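You operate a simulated robot arm through the tools that you are given. There is no shell and no other tool. Be economical: measure what you need, move in short steps, check, and stop when the job is done.

Carry out the task below with a simulated two-armed robot. There is one attempt and no reset: what you move stays moved.

JOB
Fill the flosser's tank to MAX or just over and lid it again.
Fine: pour from the jug and put it back; the lid waits on the grey mat. Set down upright: measuring jug.

Only the result counts: the job must be done as asked and must still hold three seconds after the hand-in. Knocking over, shifting, dropping, spilling or breaking anything else fails it. A push-on lid holds only when it is set on centred and level and pressed home; a screw cap is set on level and turned clockwise until tight.

ROBOT AND FRAMES
Two 7-joint arms with two-finger parallel grippers on one trunk, on a base that drives. Base frame: it is fixed to the floor where the robot stands at the start and does not move with it; the origin is under the middle of the robot, x ahead of it, y to its left, z up; the surface under the hand at the start is at about z = 860. Readings come in mm, rad, newtons and seconds.
The left shoulder is at the start at [50, 158, 1053], the right one opposite. With the tool pointing down near the work surface each hand reaches from about 220 to 660 mm from the robot's upright axis, wherever it stands, measured 20 degrees to its own side. Places, roughly: grey mat [600, -200, 900]; tank lid (10x7x4 cm) [900, -200, 1000]. Payload 3.91 kg a hand.
Tool frame (each hand has its own): the origin (TCP) lies between the finger pads and is the grasp point; the fingertips stand 30 mm ahead of it; z points along the fingers, y is the line along which they close. The gripper opens to 110 mm. The fingers are 20 mm wide and 10 mm thick; the gripper's body (48 by 112 mm) begins 55 mm behind the TCP.
Orientation is that of the tool frame in the base frame, as a unit quaternion [w, x, y, z]. With the fingers straight down and closing along the base's y, the tool's x points along the base's -x, its y along +y and its z along -z.

CONTROLS
- The arms move only by the tool drive_tool. It takes "left_plan", "right_plan" or both (then of equal length, played together; a hand with none holds still); each is one flat list of numbers, 6 for each row, row after row: the shift along the tool's x, y, z in units of 400 mm (1.0 is 400 mm), then the turn, a rotation vector about the tool's x, y, z in units of 60 degrees (1.0 is 60 degrees). In form: [dx, dy, dz, rx, ry, rz, dx, dy, dz, rx, ry, rz, ...]. A call has 1 to 10 rows; each row is the pose to reach, as a shift and turn from the pose commanded when the call began, along the tool's axes at that moment. "left_hand" and "right_hand" are, for a hand that has rows, the finger opening in mm, from 0 to 110, set as the call begins (left out, the last holds). A call with a number of a shift or a turn outside -1 to 1 is refused whole. Rows are played at 5 a second. More than 50 mm and 0.15 rad between two rows, or a gripper value outside its range, and nothing of the call is played. A pose out of reach is approached as far as the arm can. The call stops where the force on the tool passes 40 N (or 10 N more than at its start, if that is more) or the arm is blocked; 0.2 s more then pass. Each finger travels about 153 mm/s and halts on what it meets, pressing with about 40 N; the grip force reading is that of the motor and also rises with nothing between the fingers. The clock runs only during rows and for 0.2 s after the last one: add rows that repeat a pose to give the fingers time. The reply holds the time, the measured pose of the TCP, the force on the tool along the base axes, the opening and the grip force, in the units named above and with some noise, with the torque about the TCP (base axes, N m) and any sound that the robot's microphone picked up.
- Cameras (640 x 400 px; columns grow to the right, rows downward): "scene" is now at [127.2, -24.9, 1242.2]; the picture's right is [-0.26, -0.97, 0.00], its down [-0.05, 0.01, -1.00] and it looks along [0.96, -0.26, -0.05] (base axes); focal length 214 px, centre (320, 200). "left" rides on the left gripper at [73, -17, -103] in its tool frame; the picture's right is [0.23, 0.97, 0.00], its down [-0.76, 0.18, -0.62] and it looks along [-0.61, 0.14, 0.78] (tool axes); focal length 222 px, centre (320, 200). "right" rides on the right gripper at [72, 17, -103] in its tool frame; the picture's right is [-0.23, 0.97, 0.00], its down [-0.76, -0.18, -0.62] and it looks along [-0.61, -0.14, 0.78] (tool axes); focal length 222 px, centre (320, 200). There is no depth. A picture from a camera that has moved, and an enlarged one, comes with that camera's place and axes in the base frame and with its lens.
- grab_frame(camera): a new picture of that camera. It takes no simulated time.
- raise_lower(by): slides the trunk up (or, below 0, down) by that many mm; the arms and the scene camera ride with it, the base frame stays. It gives what a move gives, with no picture.
- roll_base(legs): drives the robot by 1 to 6 legs, each [ahead, turn to the left] in mm and rad, along the robot's own axes; the way and the turn of a leg run together, so that a leg with both is an arc; at most 1500 mm and 3.142 rad a leg. The arms and the cameras ride along, it lands a little off, and it stops where it bumps. It gives what a move gives.
- aim_head(pan, tilt): turns the head with the scene camera to pan (to the left, within 1.396 rad either way) and tilt (down, from -0.506 to 1.204), counted from straight ahead of the robot. It gives what a move gives.
- zoom(camera, box): a new picture of the part [left, top, right, bottom] of that camera's present view, enlarged. It takes no simulated time.
- hand_in(): hands the job in; it is judged then, once.

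Go step by step. Nothing tells you exact positions but the pictures and the camera data: compare them with the known pose of the tool, close in by small moves and look again before you grip or let go. The budget is 120 turns and 108 pictures, counting those below and the enlarged ones. Unless the task says otherwise, let go and move clear before handing in.

The tools are called after ">>>" as a command line: name --argument value ..., lists and objects as JSON in quotes. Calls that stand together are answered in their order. drive_tool: Moves the arms, as the interface text tells. Its arguments: {"type":"object","properties":{"left_plan":{"type":"array","items":{"type":"number"}},"left_hand":{"type":"number"},"right_plan":{"type":"array","items":{"type":"number"}},"right_hand":{"type":"number"}},"required":[]} The other tools are called the same way: raise_lower (by) slides the trunk up or down; roll_base (legs) drives the base; aim_head (pan, tilt) turns the head that bears the scene camera; grab_frame (camera) takes a picture; zoom (camera, box) takes an enlarged picture of a part of a camera's view; hand_in () hands the job in.

At the start:

```text
time: 0.0
left_eef_pos: [340.3, 37.6, 1270.8]
left_ee_rot: [0.0, -0.001, 1.0, -0.001]
left_contact_force: [-0.7, -0.5, -0.3]
left_ft_torque: [0.04, -0.01, 0.02]
left_finger_gap: 109.9
left_finger_force: 0.0
right_eef_pos: [424.8, -368.1, 1000.3]
right_ee_rot: [0.0, 0.001, 1.0, 0.001]
right_contact_force: [-0.1, 0.7, 0.5]
right_ft_torque: [-0.03, -0.01, 0.02]
right_finger_gap: 110.0
right_finger_force: 0.1
trunk travel left (down, up): [-295.0, 187.0]
robot x, y, heading: [-2.8, -2.1, -0.005]
head pan, tilt: [-0.264, 0.051]
```

scene: 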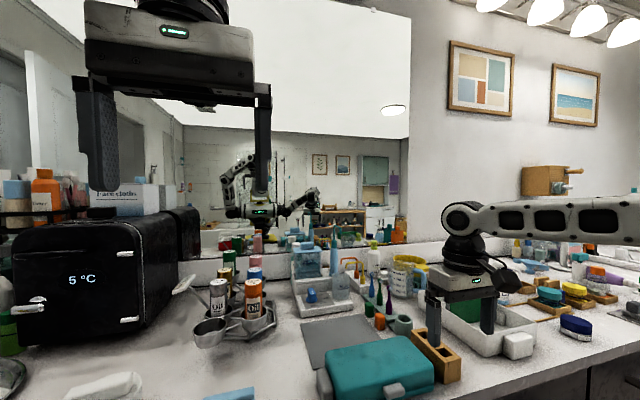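
right: 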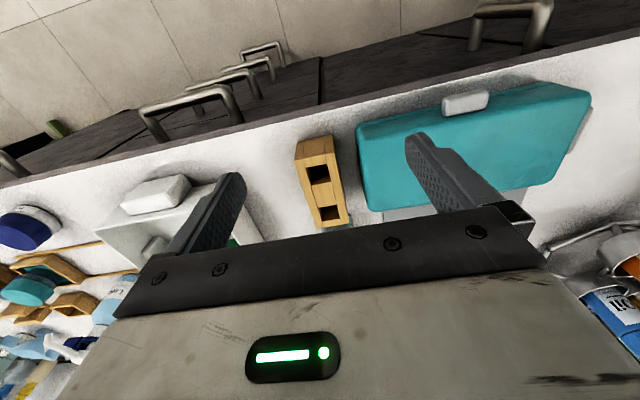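
left: 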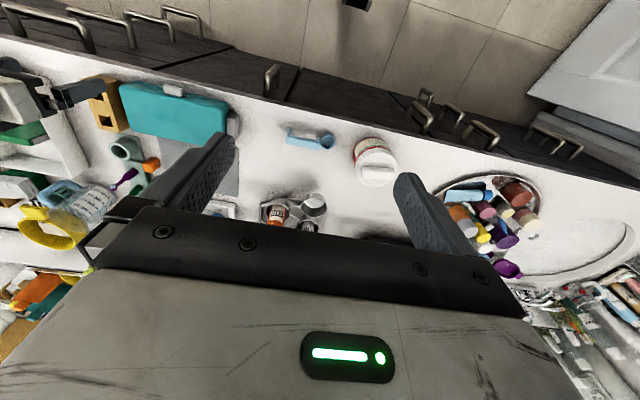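

I see a counter with the flosser (blue tank) behind a grey mat and a jug with a yellow rim near the mirror. I'll zoom for details.

>>> zoom --camera "scene" --box '[270, 220, 470, 345]'

>>> zoom --camera "left" --box '[0, 60, 240, 270]'

```text
3.20 times, centred on (370, 282) of scene
camera zoom: at [127.2, -24.9, 1242.2], right [-0.26, -0.97, 0.0], down [-0.05, 0.01, -1.0], along [0.96, -0.26, -0.05], focal length 686 px, centre (160, -64)
```

zoom: 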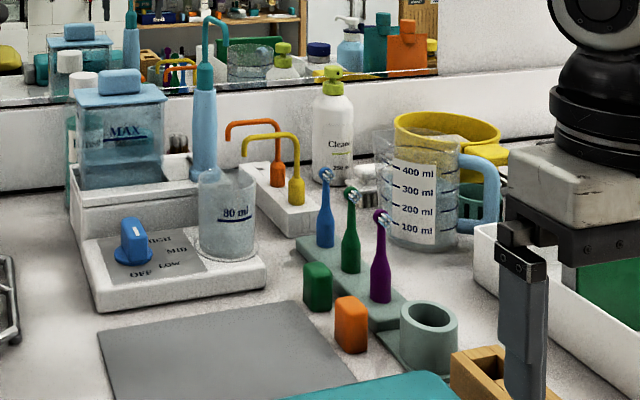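

```text
1.90 times, centred on (120, 165) of left
camera zoom: at [266.4, 20.4, 1372.6], right [-0.23, 0.97, 0.0], down [0.76, 0.18, 0.62], along [0.61, 0.14, -0.78], focal length 423 px, centre (701, 267)
```

zoom: 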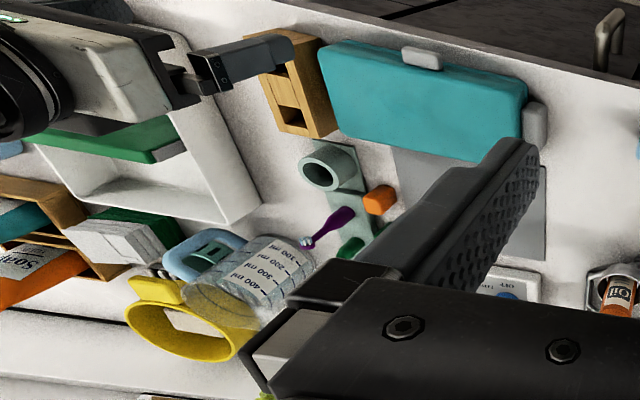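

Next I take a better look: raise the right hand clear and tilt the head toward the work area.

>>> drive_tool --right_plan '[0, 0, -0.1, 0, 0, 0, 0, 0, -0.2, 0, 0, 0, 0, 0, -0.3, 0, 0, 0, 0, 0, -0.4, 0, 0, 0, 0, 0, -0.5, 0, 0, 0]'

>>> aim_head --pan -0.4 --tilt 0.45

>>> grab_frame --camera "scene"

>>> grab_frame --camera "right"

```text
time: 1.2
left_eef_pos: [339.8, 38.0, 1269.4]
left_ee_rot: [0.0, -0.001, 1.0, -0.001]
left_contact_force: [0.3, -1.5, 0.2]
left_ft_torque: [-0.01, -0.03, -0.01]
left_finger_gap: 110.0
left_finger_force: 0.1
right_eef_pos: [425.2, -369.2, 1200.3]
right_ee_rot: [-0.001, -0.001, 1.0, 0.001]
right_contact_force: [-0.1, -0.5, 0.2]
right_ft_torque: [0.04, 0.03, 0.0]
right_finger_gap: 109.9
right_finger_force: 0.0
trunk travel left (down, up): [-295.0, 187.0]
robot x, y, heading: [-1.3, 2.5, 0.002]
head pan, tilt: [-0.264, 0.051]
```

```text
time: 2.1
left_eef_pos: [339.7, 37.6, 1270.9]
left_ee_rot: [0.0, 0.0, 1.0, -0.001]
left_contact_force: [-0.7, 0.3, -0.1]
left_ft_torque: [0.03, -0.01, 0.04]
left_finger_gap: 110.1
left_finger_force: 0.0
right_eef_pos: [425.0, -368.1, 1199.5]
right_ee_rot: [0.0, 0.001, 1.0, 0.0]
right_contact_force: [0.0, 0.0, -0.7]
right_ft_torque: [-0.03, -0.02, 0.0]
right_finger_gap: 109.9
right_finger_force: 0.0
trunk travel left (down, up): [-295.0, 187.0]
robot x, y, heading: [-3.2, -0.3, 0.003]
head pan, tilt: [-0.4, 0.45]
```

```text
102 pictures are left
camera scene: at [123.9, -36.9, 1205.2], right [-0.39, -0.92, 0.0], down [-0.4, 0.17, -0.9], along [0.83, -0.35, -0.43], focal length 214 px, centre (320, 200)
```

scene: 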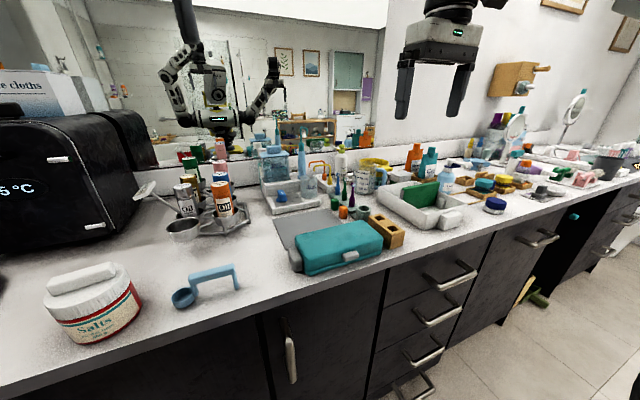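

```text
101 pictures are left
camera right: at [352.8, -352.9, 1302.4], right [0.23, 0.97, 0.0], down [0.76, -0.18, 0.62], along [0.61, -0.14, -0.78], focal length 222 px, centre (320, 200)
```

right: 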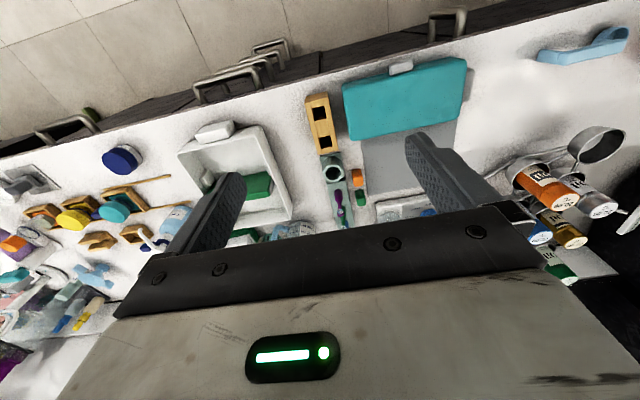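

Counter front edge is at x≈425, the lid at (900,-200), the jug near (790,-510). I'll shift the base right by 350 mm (turn, drive, turn back) so the left arm faces the tank and the right arm the jug.

>>> roll_base --legs '[[0, -1.571], [350, 0], [0, 1.571]]'

>>> roll_base --legs '[[100, 0]]'

>>> grab_frame --camera "scene"

```text
time: 12.0
left_eef_pos: [349.1, -307.9, 1269.2]
left_ee_rot: [0.0, -0.019, 1.0, -0.001]
left_contact_force: [0.0, -0.2, -0.5]
left_ft_torque: [0.0, 0.04, 0.02]
left_finger_gap: 110.0
left_finger_force: 0.1
right_eef_pos: [449.9, -711.0, 1200.8]
right_ee_rot: [0.0, -0.019, 1.0, 0.0]
right_contact_force: [-0.3, 0.3, 0.0]
right_ft_torque: [0.0, -0.01, 0.03]
right_finger_gap: 110.1
right_finger_force: 0.1
trunk travel left (down, up): [-295.0, 187.0]
robot x, y, heading: [9.7, -355.9, 0.032]
head pan, tilt: [-0.4, 0.45]
```

```text
time: 13.1
left_eef_pos: [447.7, -303.2, 1269.5]
left_ee_rot: [0.0, -0.019, 1.0, -0.002]
left_contact_force: [0.1, 0.0, -0.5]
left_ft_torque: [0.01, 0.02, 0.0]
left_finger_gap: 110.0
left_finger_force: 0.0
right_eef_pos: [549.7, -707.5, 1200.8]
right_ee_rot: [0.0, -0.019, 1.0, 0.0]
right_contact_force: [1.1, 0.2, 0.3]
right_ft_torque: [-0.03, 0.01, 0.02]
right_finger_gap: 110.0
right_finger_force: 0.1
trunk travel left (down, up): [-295.0, 187.0]
robot x, y, heading: [112.7, -354.6, 0.039]
head pan, tilt: [-0.4, 0.45]
```

```text
100 pictures are left
camera scene: at [234.6, -386.1, 1205.1], right [-0.35, -0.94, 0.0], down [-0.41, 0.15, -0.9], along [0.84, -0.32, -0.44], focal length 214 px, centre (320, 200)
```

scene: 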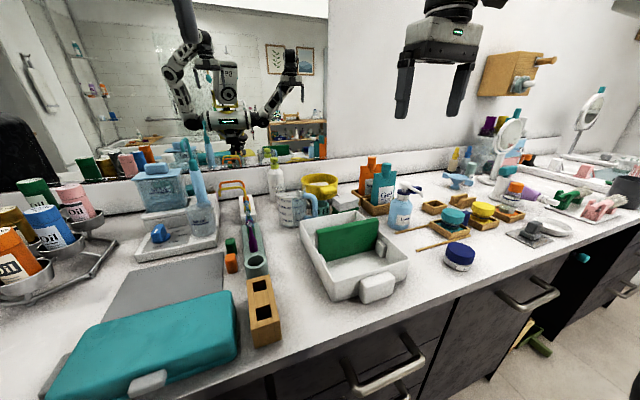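

Driving is going well; I move a bit further ahead and aim the head at tank and jug.

>>> roll_base --legs '[[60, -0.035]]'

>>> aim_head --pan 0.05 --tilt 0.45

>>> grab_frame --camera "scene"

>>> zoom --camera "scene" --box '[180, 120, 420, 270]'

```text
time: 14.1
left_eef_pos: [467.2, -314.7, 1271.0]
left_ee_rot: [0.0, -0.001, 1.0, 0.0]
left_contact_force: [0.4, -0.6, 0.4]
left_ft_torque: [0.01, 0.05, 0.0]
left_finger_gap: 110.0
left_finger_force: 0.0
right_eef_pos: [554.8, -721.5, 1199.5]
right_ee_rot: [-0.001, -0.001, 1.0, 0.0]
right_contact_force: [0.2, 0.2, 0.6]
right_ft_torque: [-0.05, 0.0, -0.02]
right_finger_gap: 110.0
right_finger_force: 0.0
trunk travel left (down, up): [-295.0, 187.0]
robot x, y, heading: [129.3, -344.8, 0.004]
head pan, tilt: [-0.4, 0.45]
```

```text
time: 15.0
left_eef_pos: [466.5, -315.0, 1270.4]
left_ee_rot: [0.001, -0.001, 1.0, -0.001]
left_contact_force: [0.0, 0.5, 0.3]
left_ft_torque: [0.02, -0.01, 0.04]
left_finger_gap: 110.1
left_finger_force: 0.1
right_eef_pos: [552.7, -720.9, 1199.5]
right_ee_rot: [0.0, 0.0, 1.0, 0.0]
right_contact_force: [0.8, 0.3, 0.1]
right_ft_torque: [0.0, 0.02, 0.01]
right_finger_gap: 109.8
right_finger_force: 0.0
trunk travel left (down, up): [-295.0, 187.0]
robot x, y, heading: [125.7, -344.5, 0.007]
head pan, tilt: [0.051, 0.45]
```

```text
99 pictures are left
camera scene: at [257.6, -343.2, 1205.2], right [0.05, -1.0, 0.0], down [-0.43, -0.02, -0.9], along [0.9, 0.05, -0.44], focal length 214 px, centre (320, 200)
```

scene: 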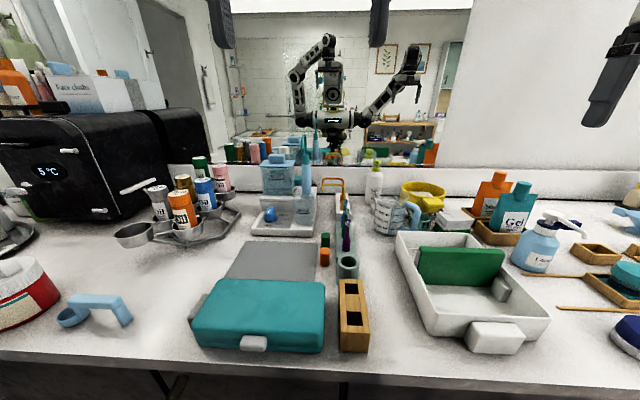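

```text
2.67 times, centred on (300, 195) of scene
camera zoom: at [257.6, -343.2, 1205.2], right [0.05, -1.0, 0.0], down [-0.43, -0.02, -0.9], along [0.9, 0.05, -0.44], focal length 572 px, centre (373, 213)
```

zoom: 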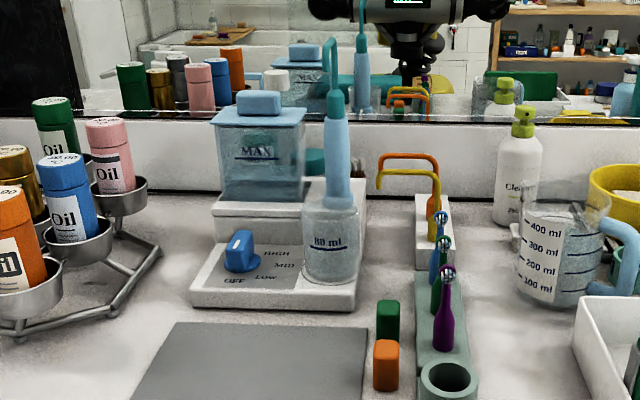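

The base is against the counter (x≈127). Tank lid knob ≈ (880,-182,1035), jug ≈ (805,-505). Zooming on the tank and the jug.

>>> zoom --camera "scene" --box '[250, 145, 330, 195]'

>>> zoom --camera "scene" --box '[360, 180, 440, 240]'

```text
8.00 times, centred on (290, 170) of scene
camera zoom: at [257.6, -343.2, 1205.2], right [0.05, -1.0, 0.0], down [-0.43, -0.02, -0.9], along [0.9, 0.05, -0.44], focal length 1716 px, centre (560, 440)
```

zoom: 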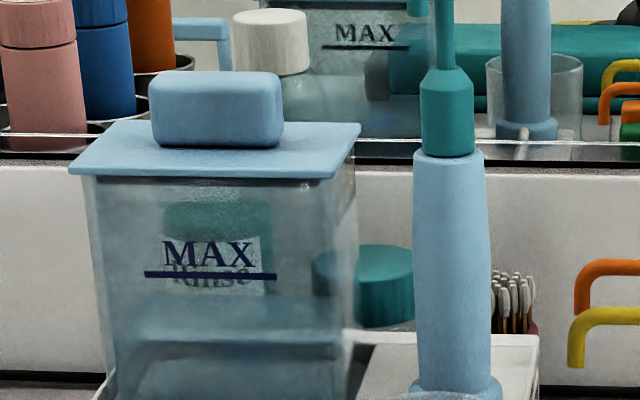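

```text
6.67 times, centred on (400, 210) of scene
camera zoom: at [257.6, -343.2, 1205.2], right [0.05, -1.0, 0.0], down [-0.43, -0.02, -0.9], along [0.9, 0.05, -0.44], focal length 1430 px, centre (-213, 133)
```

zoom: 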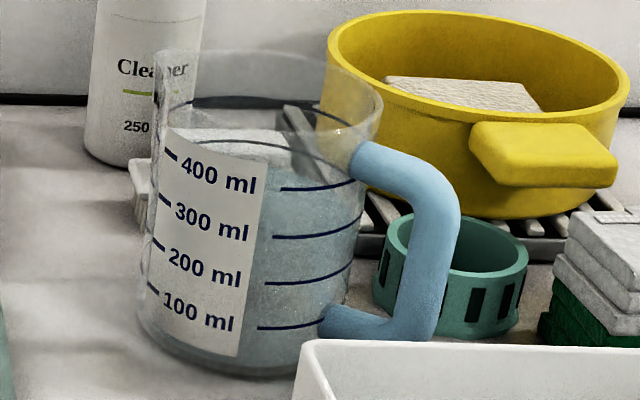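

The jug holds a bit over 400 ml; the handle points right. I bring the right hand above and before the jug to look at its handle and spout closely.

>>> drive_tool --right_plan '[-0.067, 0.072, 0.036, 0, 0, 0, -0.134, 0.144, 0.071, 0, 0, 0, -0.2, 0.215, 0.107, 0, 0, 0, -0.267, 0.287, 0.143, 0, 0, 0, -0.334, 0.359, 0.179, 0, 0, 0, -0.4, 0.43, 0.214, 0, 0, 0, -0.44, 0.5, 0.25, 0, 0, 0]'

>>> grab_frame --camera "right"

>>> grab_frame --camera "scene"

```text
time: 16.6
left_eef_pos: [466.9, -314.8, 1269.9]
left_ee_rot: [0.001, -0.001, 1.0, -0.002]
left_contact_force: [-0.4, 0.5, -0.2]
left_ft_torque: [-0.02, 0.0, -0.02]
left_finger_gap: 109.9
left_finger_force: 0.1
right_eef_pos: [642.0, -593.3, 1101.0]
right_ee_rot: [0.0, 0.0, 1.0, 0.0]
right_contact_force: [-0.1, -0.9, -0.1]
right_ft_torque: [0.01, -0.01, 0.01]
right_finger_gap: 110.0
right_finger_force: 0.0
right hand out of reach, approached as far as the arm can: row 3, 4, 5, 6, 7
trunk travel left (down, up): [-295.0, 187.0]
robot x, y, heading: [127.4, -346.5, 0.004]
head pan, tilt: [0.051, 0.45]
```

```text
95 pictures are left
camera right: at [569.7, -575.9, 1202.6], right [0.23, 0.97, 0.0], down [0.76, -0.18, 0.62], along [0.61, -0.14, -0.78], focal length 222 px, centre (320, 200)
```

right: 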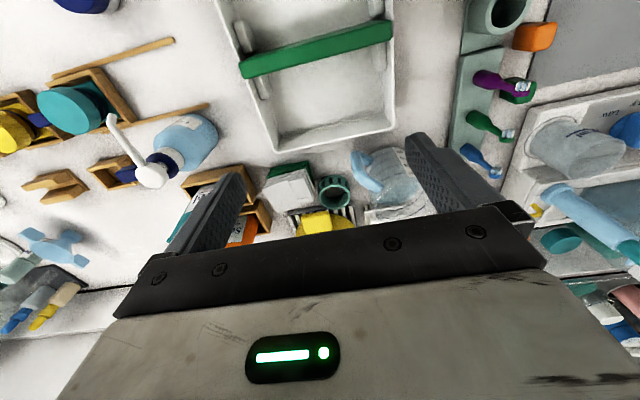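

```text
94 pictures are left
camera scene: at [257.8, -343.0, 1205.2], right [0.05, -1.0, 0.0], down [-0.43, -0.02, -0.9], along [0.9, 0.05, -0.44], focal length 214 px, centre (320, 200)
```

scene: 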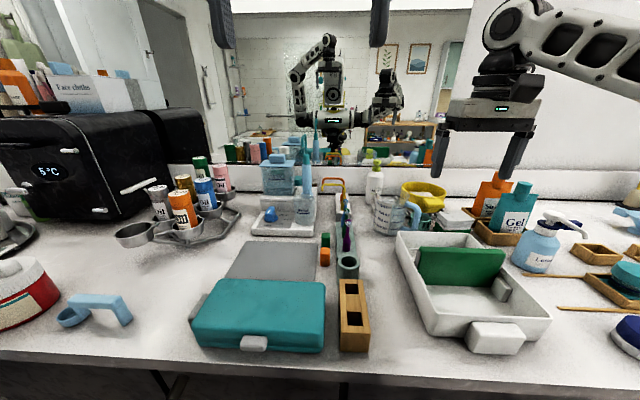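

Reach grows with the trunk raised. I'll zoom on the jug from this viewpoint first.

>>> zoom --camera "right" --box '[300, 120, 460, 240]'

>>> zoom --camera "scene" --box '[360, 180, 440, 240]'

>>> raise_lower --by 180

```text
3.33 times, centred on (380, 180) of right
camera zoom: at [569.7, -575.9, 1202.6], right [0.23, 0.97, 0.0], down [0.76, -0.18, 0.62], along [0.61, -0.14, -0.78], focal length 740 px, centre (120, 267)
```

zoom: 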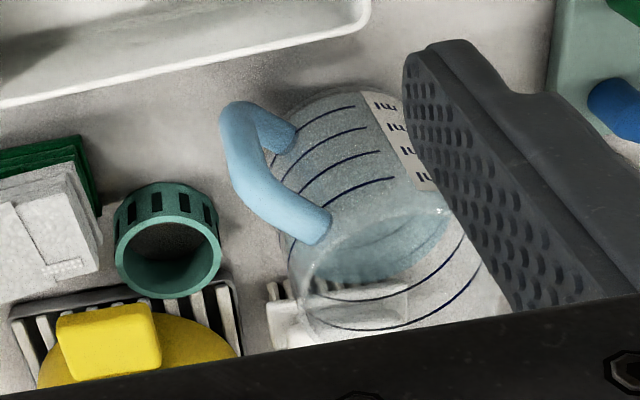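

```text
6.67 times, centred on (400, 210) of scene
camera zoom: at [257.8, -343.0, 1205.2], right [0.05, -1.0, 0.0], down [-0.43, -0.02, -0.9], along [0.9, 0.05, -0.44], focal length 1430 px, centre (-213, 133)
```

zoom: 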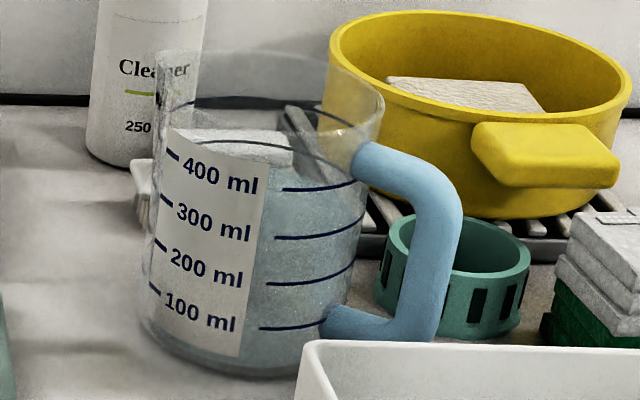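

```text
time: 18.6
left_eef_pos: [466.5, -315.1, 1448.7]
left_ee_rot: [0.0, -0.002, 1.0, -0.002]
left_contact_force: [0.2, 0.9, -0.6]
left_ft_torque: [0.01, 0.03, 0.02]
left_finger_gap: 110.0
left_finger_force: 0.0
right_eef_pos: [644.2, -593.1, 1280.3]
right_ee_rot: [0.0, -0.001, 1.0, -0.001]
right_contact_force: [0.9, -0.1, 0.1]
right_ft_torque: [0.02, -0.01, 0.01]
right_finger_gap: 110.1
right_finger_force: 0.0
trunk travel left (down, up): [-475.0, 7.0]
robot x, y, heading: [127.1, -343.8, 0.007]
head pan, tilt: [0.051, 0.45]
```

From both views: jug axis ≈ (792,-512), handle bar ≈ (738,-561,923) pointing toward robot-right, spout opposite. First the lid with the left arm: approach with the tool pitched about 60° below horizontal.

>>> drive_tool --left_plan '[-0.078, 0.039, 0.075, 0.009, -0.05, 0.033, -0.157, 0.078, 0.15, 0.017, -0.099, 0.065, -0.235, 0.116, 0.224, 0.026, -0.149, 0.098, -0.313, 0.155, 0.299, 0.035, -0.198, 0.13, -0.391, 0.194, 0.374, 0.044, -0.248, 0.163, -0.47, 0.233, 0.449, 0.052, -0.298, 0.196, -0.548, 0.271, 0.523, 0.061, -0.347, 0.228, -0.626, 0.31, 0.598, 0.07, -0.397, 0.261, -0.704, 0.349, 0.673, 0.079, -0.446, 0.293, -0.782, 0.387, 0.748, 0.087, -0.496, 0.326]' --left_hand 85

>>> grab_frame --camera "left"

>>> grab_frame --camera "scene"

```text
time: 20.8
left_eef_pos: [780.7, -157.3, 1147.7]
left_ee_rot: [0.257, 0.167, 0.951, -0.045]
left_contact_force: [1.1, 0.0, 0.8]
left_ft_torque: [0.02, 0.0, 0.0]
left_finger_gap: 84.9
left_finger_force: 0.1
right_eef_pos: [643.7, -592.7, 1279.3]
right_ee_rot: [0.0, -0.001, 1.0, 0.0]
right_contact_force: [0.4, -1.5, 0.0]
right_ft_torque: [0.0, 0.01, 0.01]
right_finger_gap: 109.9
right_finger_force: 0.1
trunk travel left (down, up): [-475.0, 7.0]
robot x, y, heading: [127.0, -344.9, 0.003]
head pan, tilt: [0.051, 0.45]
```

```text
91 pictures are left
camera left: at [665.4, -133.5, 1199.8], right [0.15, 0.98, -0.11], down [0.38, 0.05, 0.92], along [0.91, -0.18, -0.37], focal length 222 px, centre (320, 200)
```

left: 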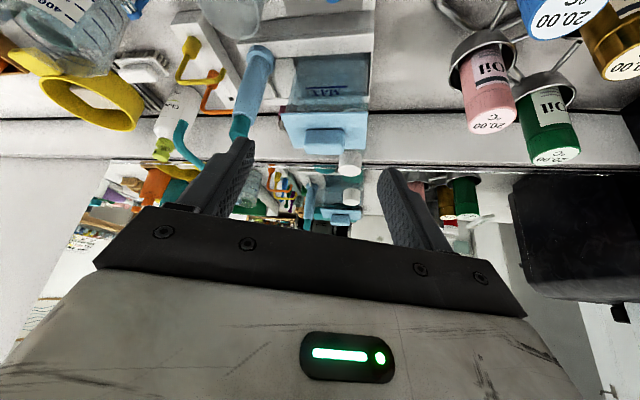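

```text
90 pictures are left
camera scene: at [258.5, -342.7, 1385.1], right [0.05, -1.0, 0.0], down [-0.44, -0.02, -0.9], along [0.9, 0.05, -0.44], focal length 214 px, centre (320, 200)
```

scene: 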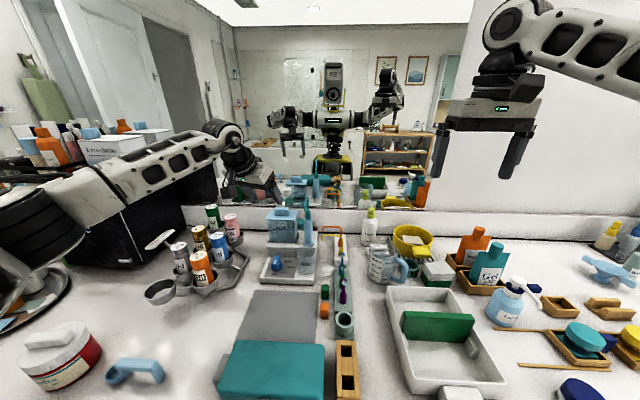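

>>> zoom --camera "left" --box '[220, 40, 400, 180]'

>>> zoom --camera "scene" --box '[250, 185, 350, 265]'

>>> zoom --camera "scene" --box '[350, 220, 430, 300]'

```text
2.86 times, centred on (310, 110) of left
camera zoom: at [665.4, -133.5, 1199.8], right [0.15, 0.98, -0.11], down [0.38, 0.05, 0.92], along [0.91, -0.18, -0.37], focal length 635 px, centre (349, 457)
```

zoom: 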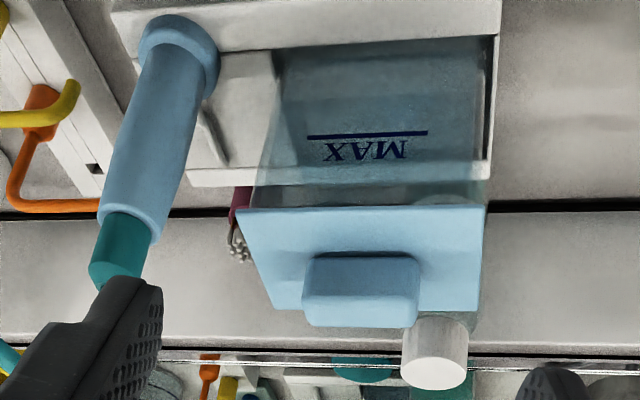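

```text
5.00 times, centred on (300, 225) of scene
camera zoom: at [258.5, -342.7, 1385.1], right [0.05, -1.0, 0.0], down [-0.44, -0.02, -0.9], along [0.9, 0.05, -0.44], focal length 1072 px, centre (420, 75)
```

zoom: 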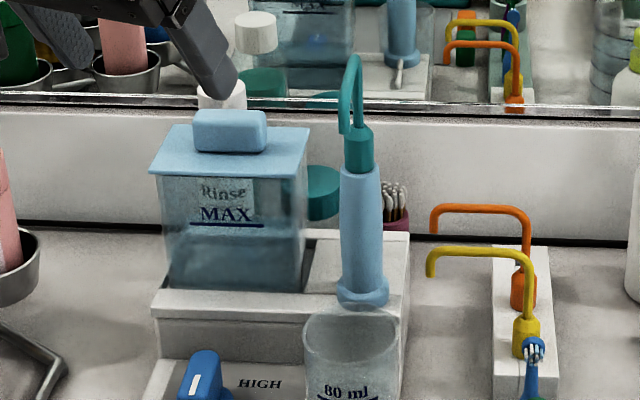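

```text
5.00 times, centred on (390, 260) of scene
camera zoom: at [258.5, -342.7, 1385.1], right [0.05, -1.0, 0.0], down [-0.44, -0.02, -0.9], along [0.9, 0.05, -0.44], focal length 1072 px, centre (-30, -100)
```

zoom: 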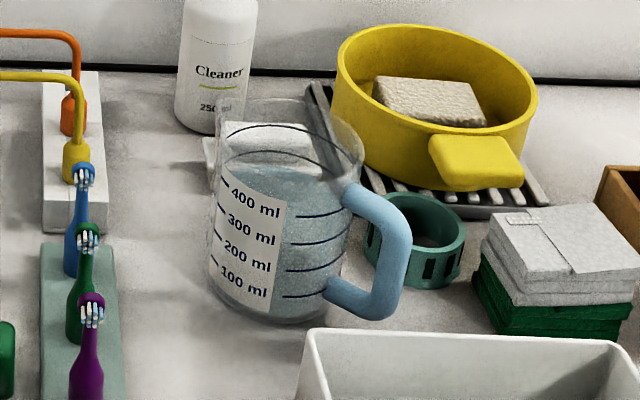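

Knob top centre ≈ (889,-180,1041), ~49 mm wide, lid edges aligned with base axes. I move above it with zero yaw.

>>> drive_tool --left_plan '[-0.05, 0.009, 0.075, -0.056, 0, -0.096, -0.1, 0.018, 0.149, -0.111, 0, -0.193, -0.149, 0.0275, 0.224, -0.167, 0, -0.289, -0.149, 0.0275, 0.224, -0.167, 0, -0.289]'

>>> grab_frame --camera "left"

>>> zoom --camera "scene" --box '[250, 165, 350, 245]'

```text
time: 21.8
left_eef_pos: [850.4, -177.8, 1091.1]
left_ee_rot: [0.261, -0.002, 0.965, 0.001]
left_contact_force: [-0.4, -0.3, -0.4]
left_ft_torque: [-0.01, -0.02, 0.0]
left_finger_gap: 85.1
left_finger_force: 0.0
left hand out of reach, approached as far as the arm can: row 3, 4
right_eef_pos: [641.9, -594.1, 1280.4]
right_ee_rot: [0.001, -0.001, 1.0, 0.001]
right_contact_force: [0.0, -0.5, -0.6]
right_ft_torque: [-0.02, -0.03, 0.01]
right_finger_gap: 110.1
right_finger_force: 0.1
trunk travel left (down, up): [-475.0, 7.0]
robot x, y, heading: [124.9, -349.6, 0.004]
head pan, tilt: [0.051, 0.45]
```

```text
86 pictures are left
camera left: at [734.8, -195.4, 1143.0], right [-0.2, 0.97, -0.11], down [0.34, 0.18, 0.92], along [0.92, 0.15, -0.37], focal length 222 px, centre (320, 200)
```

left: 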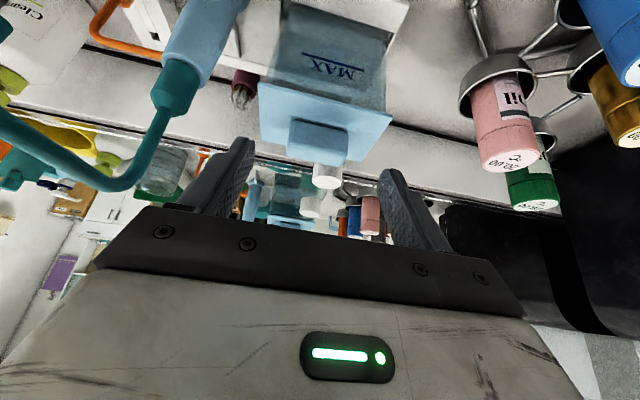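

```text
5.00 times, centred on (300, 205) of scene
camera zoom: at [257.1, -344.6, 1385.3], right [0.05, -1.0, 0.0], down [-0.43, -0.02, -0.9], along [0.9, 0.05, -0.43], focal length 1072 px, centre (420, 175)
```

zoom: 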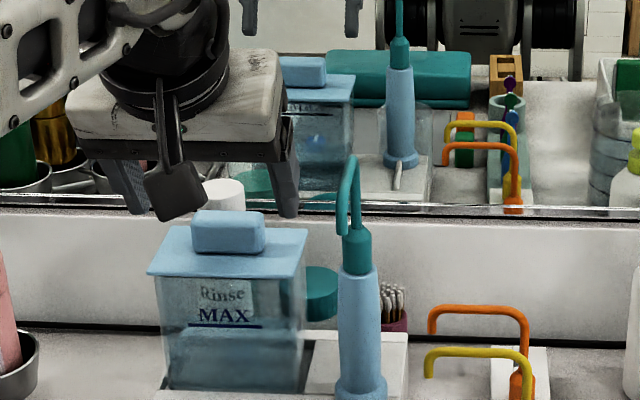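

At 60° pitch it is just out of reach; I pitch to 45° instead.

>>> drive_tool --left_plan '[0, 0, 0, 0, -0.125, 0, 0, 0, 0, 0, -0.25, 0, 0, 0, 0, 0, -0.25, 0]'

```text
time: 22.6
left_eef_pos: [850.0, -177.2, 1090.5]
left_ee_rot: [0.385, -0.002, 0.923, 0.0]
left_contact_force: [0.0, -0.4, 0.1]
left_ft_torque: [0.0, 0.01, -0.01]
left_finger_gap: 85.1
left_finger_force: 0.1
right_eef_pos: [642.8, -592.9, 1281.2]
right_ee_rot: [0.001, -0.001, 1.0, 0.001]
right_contact_force: [0.6, 0.2, -0.1]
right_ft_torque: [0.0, -0.02, -0.01]
right_finger_gap: 109.9
right_finger_force: 0.1
trunk travel left (down, up): [-475.0, 7.0]
robot x, y, heading: [132.3, -345.8, 0.003]
head pan, tilt: [0.051, 0.45]
```

>>> drive_tool --left_plan '[-0.0335, -0.006, 0.055, 0, 0, 0, -0.0335, -0.006, 0.055, 0, 0, 0]'

>>> grab_frame --camera "left"

>>> zoom --camera "scene" --box '[250, 165, 350, 245]'

```text
time: 23.2
left_eef_pos: [876.3, -178.5, 1086.5]
left_ee_rot: [0.384, -0.002, 0.923, -0.001]
left_contact_force: [0.6, 0.6, -0.3]
left_ft_torque: [-0.02, 0.01, 0.02]
left_finger_gap: 85.0
left_finger_force: 0.1
right_eef_pos: [641.9, -592.6, 1280.7]
right_ee_rot: [0.0, -0.001, 1.0, 0.0]
right_contact_force: [0.5, -0.2, -0.7]
right_ft_torque: [-0.02, -0.04, -0.01]
right_finger_gap: 109.9
right_finger_force: 0.1
trunk travel left (down, up): [-475.0, 7.0]
robot x, y, heading: [129.7, -347.4, 0.002]
head pan, tilt: [0.051, 0.45]
```

```text
84 pictures are left
camera left: at [749.9, -195.9, 1107.1], right [-0.16, 0.97, -0.16], down [0.09, 0.18, 0.98], along [0.98, 0.14, -0.12], focal length 222 px, centre (320, 200)
```

left: 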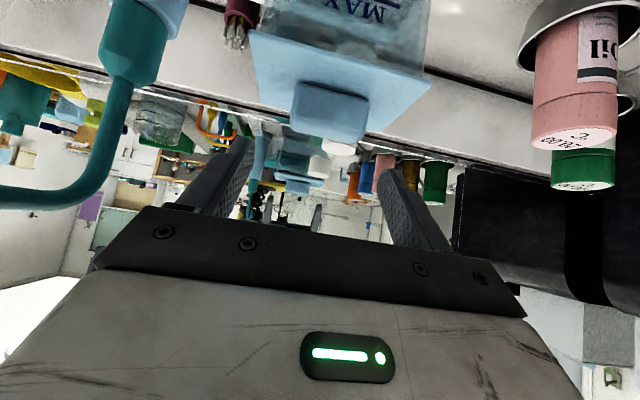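

```text
5.00 times, centred on (300, 205) of scene
camera zoom: at [257.5, -342.5, 1385.3], right [0.05, -1.0, 0.0], down [-0.43, -0.02, -0.9], along [0.9, 0.05, -0.43], focal length 1072 px, centre (420, 175)
```

zoom: 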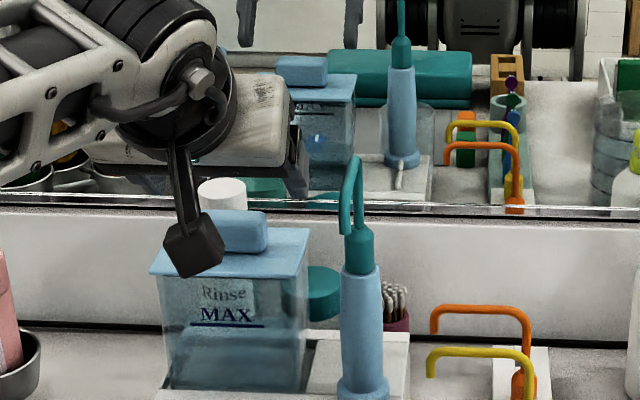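

Clear on both sides; lowering onto the knob.

>>> drive_tool --left_plan '[0.02, -0.002, 0.02, 0, 0, 0, 0.04, -0.003, 0.04, 0, 0, 0, 0.06, -0.003, 0.06, 0, 0, 0, 0.06, -0.003, 0.06, 0, 0, 0]'

>>> zoom --camera "scene" --box '[250, 165, 350, 245]'

>>> zoom --camera "left" --box '[200, 20, 440, 220]'

```text
time: 24.2
left_eef_pos: [875.4, -179.8, 1051.7]
left_ee_rot: [0.384, -0.002, 0.923, 0.0]
left_contact_force: [-0.4, 0.8, 0.5]
left_ft_torque: [0.01, 0.0, 0.0]
left_finger_gap: 85.2
left_finger_force: 0.1
right_eef_pos: [642.9, -593.5, 1281.9]
right_ee_rot: [0.001, -0.001, 1.0, 0.001]
right_contact_force: [0.8, 0.4, 0.0]
right_ft_torque: [0.03, 0.02, -0.04]
right_finger_gap: 110.0
right_finger_force: 0.1
trunk travel left (down, up): [-475.0, 7.0]
robot x, y, heading: [130.0, -347.9, 0.003]
head pan, tilt: [0.051, 0.45]
```

```text
5.00 times, centred on (300, 205) of scene
camera zoom: at [257.8, -343.1, 1385.2], right [0.05, -1.0, 0.0], down [-0.43, -0.02, -0.9], along [0.9, 0.05, -0.44], focal length 1072 px, centre (420, 175)
```

zoom: 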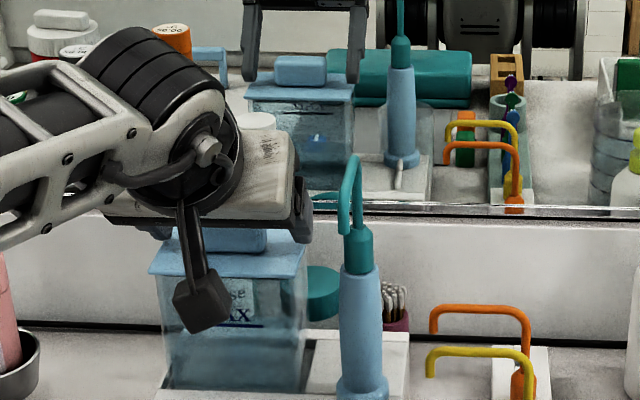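

```text
2.00 times, centred on (320, 120) of left
camera zoom: at [749.8, -197.7, 1073.0], right [-0.16, 0.97, -0.16], down [0.09, 0.18, 0.98], along [0.98, 0.14, -0.12], focal length 444 px, centre (320, 360)
```

zoom: 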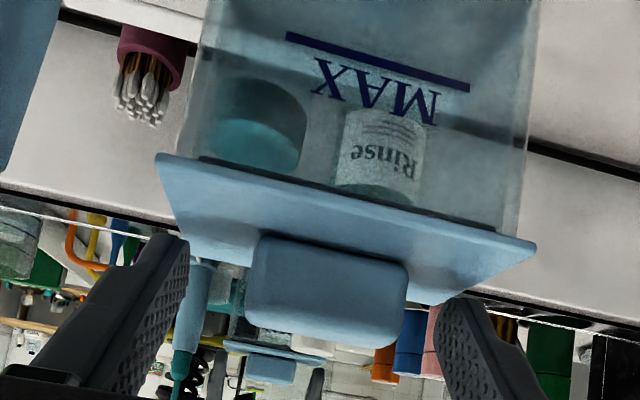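

The fingers straddle the knob; closing.

>>> drive_tool --left_plan '[0, 0, 0, 0, 0, 0, 0, 0, 0, 0, 0, 0, 0, 0, 0, 0, 0, 0]' --left_hand 35

>>> zoom --camera "left" --box '[200, 20, 440, 220]'

```text
time: 25.0
left_eef_pos: [874.1, -179.7, 1052.4]
left_ee_rot: [0.383, -0.002, 0.924, 0.0]
left_contact_force: [0.0, -0.4, 0.2]
left_ft_torque: [0.0, -0.01, 0.0]
left_finger_gap: 47.0
left_finger_force: 39.5
right_eef_pos: [641.5, -591.7, 1280.5]
right_ee_rot: [0.0, -0.001, 1.0, 0.0]
right_contact_force: [0.4, 0.1, 0.5]
right_ft_torque: [-0.02, -0.02, -0.02]
right_finger_gap: 110.0
right_finger_force: 0.1
trunk travel left (down, up): [-475.0, 7.0]
robot x, y, heading: [127.9, -346.1, 0.006]
head pan, tilt: [0.051, 0.45]
```

```text
2.00 times, centred on (320, 120) of left
camera zoom: at [749.8, -197.7, 1073.1], right [-0.16, 0.97, -0.16], down [0.1, 0.18, 0.98], along [0.98, 0.14, -0.12], focal length 444 px, centre (320, 360)
```

zoom: 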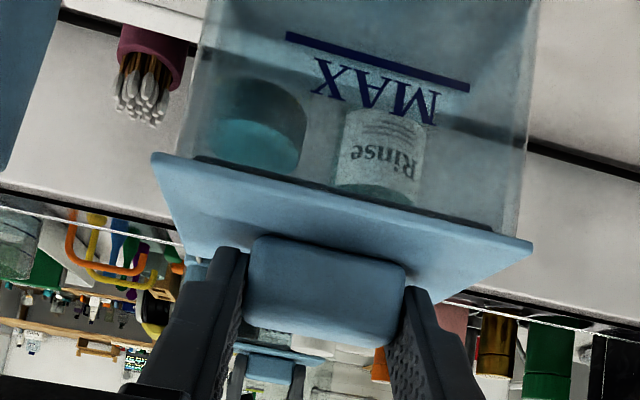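

Gripped (47 mm). Lifting straight up.

>>> drive_tool --left_plan '[-0.009, 0, -0.009, 0, 0, 0, -0.018, 0, -0.018, 0, 0, 0, -0.035, 0, -0.035, 0, 0, 0, -0.053, 0, -0.053, 0, 0, 0, -0.08, 0, -0.08, 0, 0, 0, -0.106, 0, -0.106, 0, 0, 0]'

>>> grab_frame --camera "scene"

>>> zoom --camera "scene" --box '[240, 155, 350, 245]'

```text
time: 26.4
left_eef_pos: [874.5, -179.1, 1111.5]
left_ee_rot: [0.384, -0.002, 0.924, 0.0]
left_contact_force: [1.1, -0.9, -1.1]
left_ft_torque: [-0.01, 0.03, 0.01]
left_finger_gap: 46.9
left_finger_force: 40.1
right_eef_pos: [643.1, -592.7, 1281.0]
right_ee_rot: [-0.001, -0.001, 1.0, -0.001]
right_contact_force: [0.1, -0.5, 0.7]
right_ft_torque: [0.0, 0.02, -0.02]
right_finger_gap: 110.2
right_finger_force: 0.1
trunk travel left (down, up): [-475.0, 7.0]
robot x, y, heading: [125.7, -349.1, 0.004]
head pan, tilt: [0.051, 0.45]
```

```text
79 pictures are left
camera scene: at [257.7, -343.1, 1385.2], right [0.05, -1.0, 0.0], down [-0.43, -0.02, -0.9], along [0.9, 0.05, -0.44], focal length 214 px, centre (320, 200)
```

scene: 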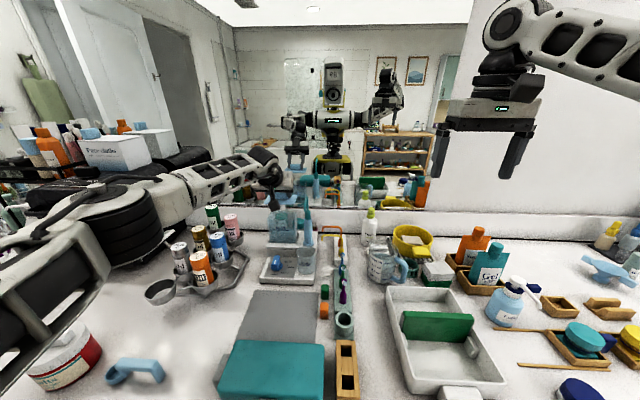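

```text
4.44 times, centred on (295, 200) of scene
camera zoom: at [257.7, -343.1, 1385.2], right [0.05, -1.0, 0.0], down [-0.43, -0.02, -0.9], along [0.9, 0.05, -0.44], focal length 953 px, centre (431, 200)
```

zoom: 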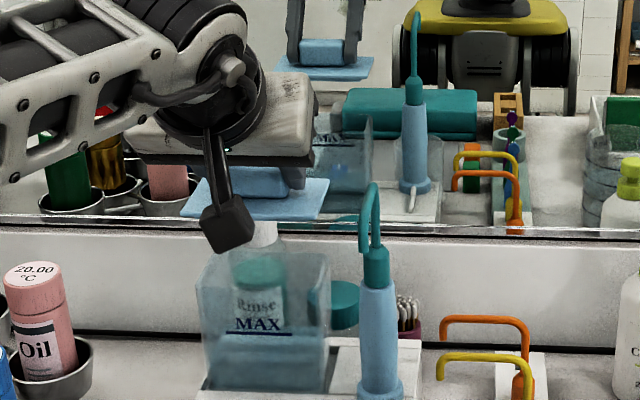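

Lid is off and the tank stayed put. I carry it to the grey mat (visible area centre ≈ (640,-210)), turned so the hand stays clear of the teal box.

>>> drive_tool --left_plan '[0.0795, 0.0125, -0.0795, 0, 0, 0, 0.159, 0.025, -0.159, 0, 0, 0, 0.218, 0.014, -0.1645, 0.088, 0, 0.088, 0.278, 0.004, -0.17, 0.177, 0, 0.177, 0.337, -0.007, -0.1755, 0.265, 0, 0.265, 0.396, -0.0175, -0.181, 0.354, 0, 0.354, 0.455, -0.028, -0.1865, 0.442, 0, 0.442, 0.515, -0.039, -0.192, 0.53, 0, 0.53, 0.574, -0.049, -0.1975, 0.619, 0, 0.619, 0.633, -0.06, -0.203, 0.707, 0, 0.707]'

>>> grab_frame --camera "scene"

>>> grab_frame --camera "left"

```text
time: 28.6
left_eef_pos: [611.6, -241.3, 998.8]
left_ee_rot: [0.34, 0.434, 0.815, -0.18]
left_contact_force: [0.1, -0.5, 0.0]
left_ft_torque: [-0.01, 0.0, -0.04]
left_finger_gap: 46.7
left_finger_force: 40.1
left hand out of reach, approached as far as the arm can: row 9, 10
right_eef_pos: [642.5, -594.6, 1280.1]
right_ee_rot: [0.0, -0.001, 1.0, 0.001]
right_contact_force: [0.3, 0.1, -1.2]
right_ft_torque: [0.01, -0.02, 0.0]
right_finger_gap: 109.9
right_finger_force: 0.0
trunk travel left (down, up): [-475.0, 7.0]
robot x, y, heading: [123.7, -346.5, 0.005]
head pan, tilt: [0.051, 0.45]
```

```text
77 pictures are left
camera scene: at [257.3, -344.6, 1385.3], right [0.05, -1.0, 0.0], down [-0.43, -0.02, -0.9], along [0.9, 0.05, -0.43], focal length 214 px, centre (320, 200)
```

scene: 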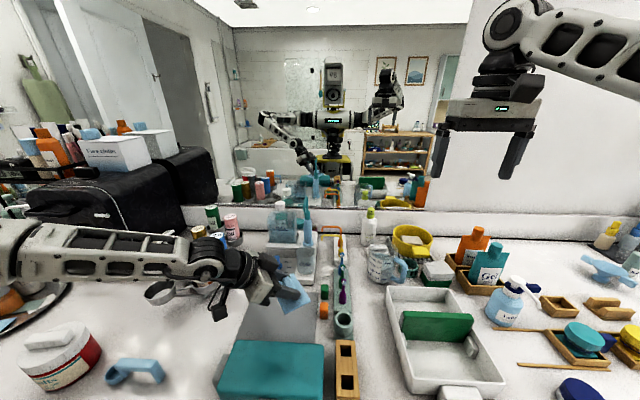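

```text
76 pictures are left
camera left: at [527.2, -148.7, 1019.1], right [0.72, 0.68, -0.16], down [0.2, 0.02, 0.98], along [0.67, -0.74, -0.12], focal length 222 px, centre (320, 200)
```

left: 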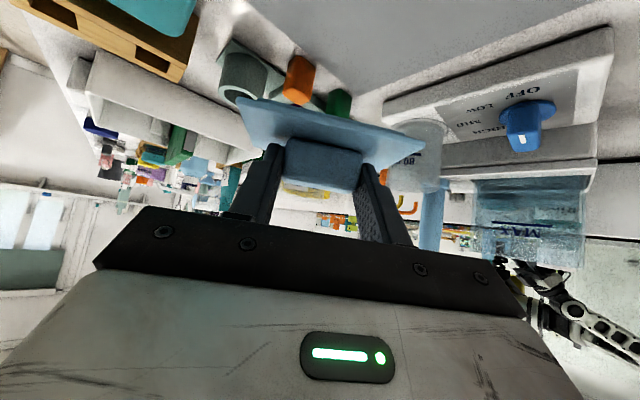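

Wrist limit at about -56° yaw; I back off to -40° yaw and centre over the mat.

>>> drive_tool --left_plan '[0.024, 0.056, -0.008, -0.095, 0, -0.094, 0.048, 0.113, -0.016, -0.19, 0, -0.188, 0.048, 0.113, -0.016, -0.19, 0, -0.188]'

>>> zoom --camera "scene" --box '[190, 230, 370, 380]'

```text
time: 29.4
left_eef_pos: [637.9, -200.2, 987.5]
left_ee_rot: [0.361, 0.315, 0.868, -0.13]
left_contact_force: [0.8, 0.3, -0.4]
left_ft_torque: [-0.01, 0.01, 0.0]
left_finger_gap: 46.7
left_finger_force: 40.2
right_eef_pos: [642.5, -593.4, 1279.2]
right_ee_rot: [0.0, -0.001, 1.0, 0.001]
right_contact_force: [-1.0, 0.9, -0.3]
right_ft_torque: [0.01, 0.03, -0.02]
right_finger_gap: 110.1
right_finger_force: 0.0
trunk travel left (down, up): [-475.0, 7.0]
robot x, y, heading: [127.4, -346.8, 0.008]
head pan, tilt: [0.051, 0.45]
```

```text
2.67 times, centred on (280, 305) of scene
camera zoom: at [257.8, -343.3, 1385.2], right [0.05, -1.0, 0.0], down [-0.43, -0.02, -0.9], along [0.9, 0.05, -0.44], focal length 572 px, centre (427, -80)
```

zoom: 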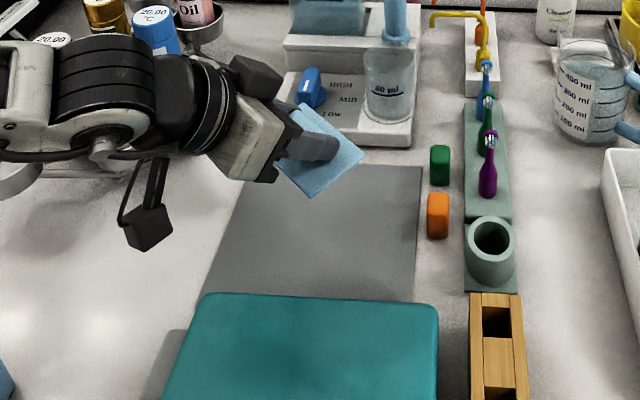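

>>> drive_tool --left_plan '[0.06, -0.017, 0.064, 0, 0, 0, 0.102, -0.034, 0.11, 0, 0, 0, 0.1196, -0.034, 0.128, 0, 0, 0, 0.1196, -0.034, 0.128, 0, 0, 0]'

>>> zoom --camera "scene" --box '[210, 250, 340, 350]'

>>> zoom --camera "left" --box '[180, 40, 460, 240]'

```text
time: 30.4
left_eef_pos: [632.0, -212.7, 918.1]
left_ee_rot: [0.362, 0.316, 0.867, -0.13]
left_contact_force: [-0.1, 0.4, -0.3]
left_ft_torque: [-0.01, -0.04, 0.01]
left_finger_gap: 47.1
left_finger_force: 40.3
right_eef_pos: [641.8, -592.6, 1280.6]
right_ee_rot: [0.0, -0.001, 1.0, 0.0]
right_contact_force: [0.8, -0.2, 0.6]
right_ft_torque: [-0.02, 0.0, 0.02]
right_finger_gap: 109.9
right_finger_force: 0.1
trunk travel left (down, up): [-475.0, 7.0]
robot x, y, heading: [129.6, -344.9, 0.004]
head pan, tilt: [0.051, 0.45]
```

```text
4.00 times, centred on (275, 300) of scene
camera zoom: at [257.8, -343.1, 1385.2], right [0.05, -1.0, 0.0], down [-0.43, -0.02, -0.9], along [0.9, 0.05, -0.44], focal length 858 px, centre (500, -200)
```

zoom: 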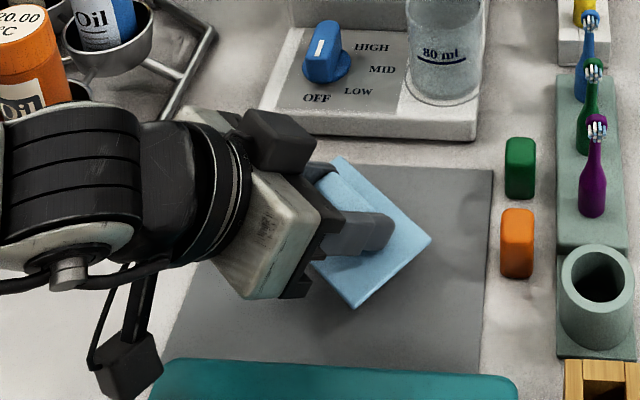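

```text
2.00 times, centred on (320, 140) of left
camera zoom: at [524.6, -146.1, 937.6], right [0.5, 0.85, -0.16], down [0.19, 0.07, 0.98], along [0.84, -0.52, -0.12], focal length 444 px, centre (320, 320)
```

zoom: 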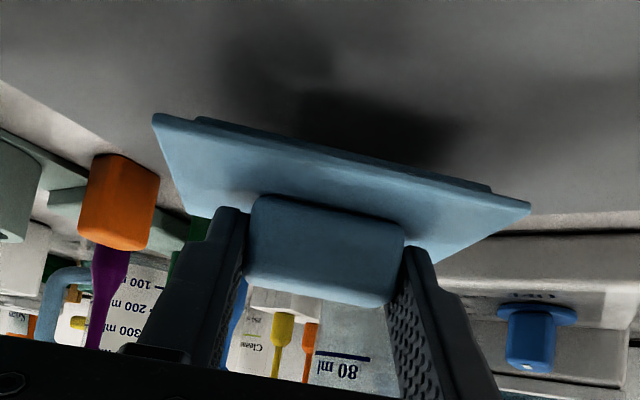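

>>> drive_tool --left_plan '[0.0035, 0, 0.0035, 0, 0, 0, 0.007, 0, 0.007, 0, 0, 0, 0.0105, 0, 0.0105, 0, 0, 0, 0.014, 0, 0.014, 0, 0, 0]'

>>> zoom --camera "left" --box '[180, 40, 460, 240]'

```text
time: 31.4
left_eef_pos: [631.4, -212.2, 910.3]
left_ee_rot: [0.36, 0.317, 0.868, -0.131]
left_contact_force: [-0.4, -0.4, -0.8]
left_ft_torque: [-0.02, 0.0, 0.01]
left_finger_gap: 46.8
left_finger_force: 40.1
right_eef_pos: [643.4, -592.5, 1281.0]
right_ee_rot: [0.0, 0.0, 1.0, 0.001]
right_contact_force: [0.2, -0.7, 0.2]
right_ft_torque: [0.01, 0.01, 0.03]
right_finger_gap: 109.8
right_finger_force: 0.1
trunk travel left (down, up): [-475.0, 7.0]
robot x, y, heading: [126.0, -346.8, 0.002]
head pan, tilt: [0.051, 0.45]
```

```text
2.00 times, centred on (320, 140) of left
camera zoom: at [525.1, -146.2, 930.0], right [0.5, 0.85, -0.16], down [0.19, 0.07, 0.98], along [0.84, -0.52, -0.12], focal length 444 px, centre (320, 320)
```

zoom: 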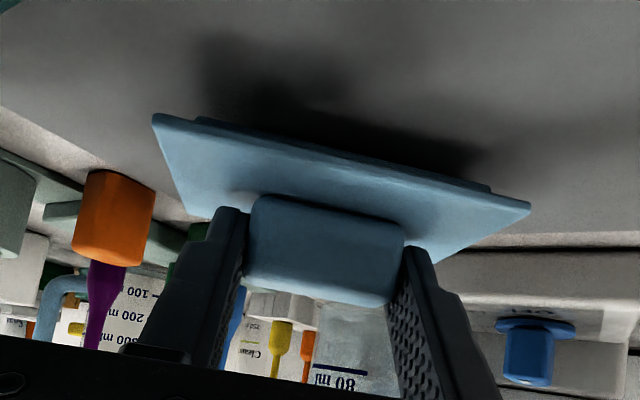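

>>> drive_tool --left_plan '[0.0035, 0, 0.0035, 0, 0, 0, 0.007, 0, 0.007, 0, 0, 0, 0.0105, 0, 0.0105, 0, 0, 0]'

>>> zoom --camera "left" --box '[180, 40, 460, 240]'

```text
time: 32.2
left_eef_pos: [631.7, -214.1, 903.2]
left_ee_rot: [0.361, 0.315, 0.868, -0.129]
left_contact_force: [-0.2, 0.2, -0.2]
left_ft_torque: [-0.01, 0.01, 0.0]
left_finger_gap: 46.8
left_finger_force: 40.0
right_eef_pos: [642.7, -592.4, 1280.7]
right_ee_rot: [0.001, -0.001, 1.0, 0.0]
right_contact_force: [-0.1, -0.3, -0.7]
right_ft_torque: [0.03, 0.0, 0.03]
right_finger_gap: 110.1
right_finger_force: 0.0
trunk travel left (down, up): [-475.0, 7.0]
robot x, y, heading: [122.0, -347.7, 0.004]
head pan, tilt: [0.051, 0.45]
```

```text
2.00 times, centred on (320, 140) of left
camera zoom: at [525.4, -146.6, 924.5], right [0.5, 0.85, -0.16], down [0.19, 0.07, 0.98], along [0.84, -0.52, -0.12], focal length 444 px, centre (320, 320)
```

zoom: 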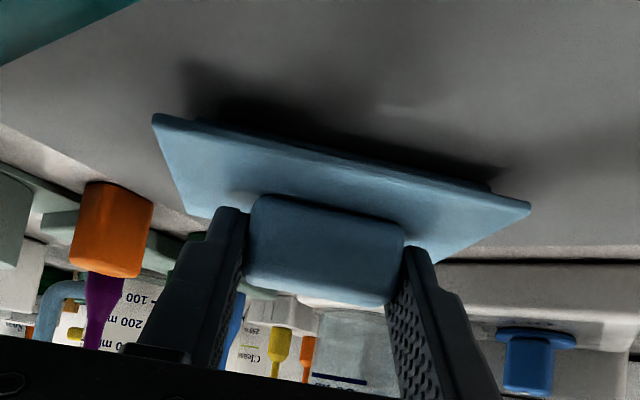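

>>> drive_tool --left_plan '[0.0035, 0, 0.0035, 0, 0, 0, 0.007, 0, 0.007, 0, 0, 0]'

>>> zoom --camera "left" --box '[180, 40, 460, 240]'

```text
time: 32.8
left_eef_pos: [632.2, -214.9, 901.6]
left_ee_rot: [0.362, 0.316, 0.867, -0.13]
left_contact_force: [-0.9, 0.6, 6.1]
left_ft_torque: [0.37, 0.64, -0.1]
left_finger_gap: 46.8
left_finger_force: 39.5
right_eef_pos: [642.6, -592.3, 1281.3]
right_ee_rot: [0.002, -0.001, 1.0, 0.001]
right_contact_force: [-0.3, 0.5, 0.0]
right_ft_torque: [0.01, 0.01, 0.01]
right_finger_gap: 110.1
right_finger_force: 0.1
trunk travel left (down, up): [-475.0, 7.0]
robot x, y, heading: [126.3, -348.4, 0.0]
head pan, tilt: [0.051, 0.45]
```

```text
2.00 times, centred on (320, 140) of left
camera zoom: at [525.5, -146.6, 922.0], right [0.5, 0.85, -0.16], down [0.18, 0.07, 0.98], along [0.84, -0.52, -0.12], focal length 444 px, centre (320, 320)
```

zoom: 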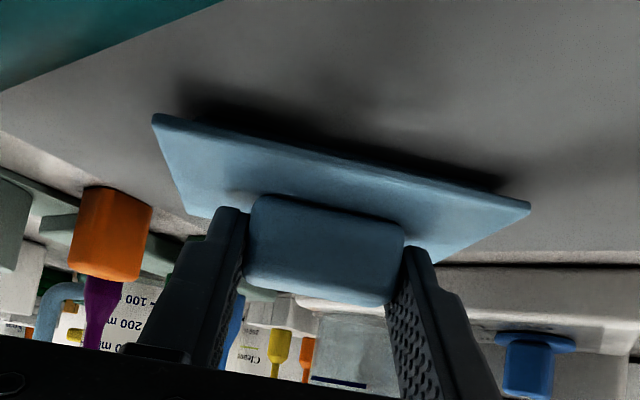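

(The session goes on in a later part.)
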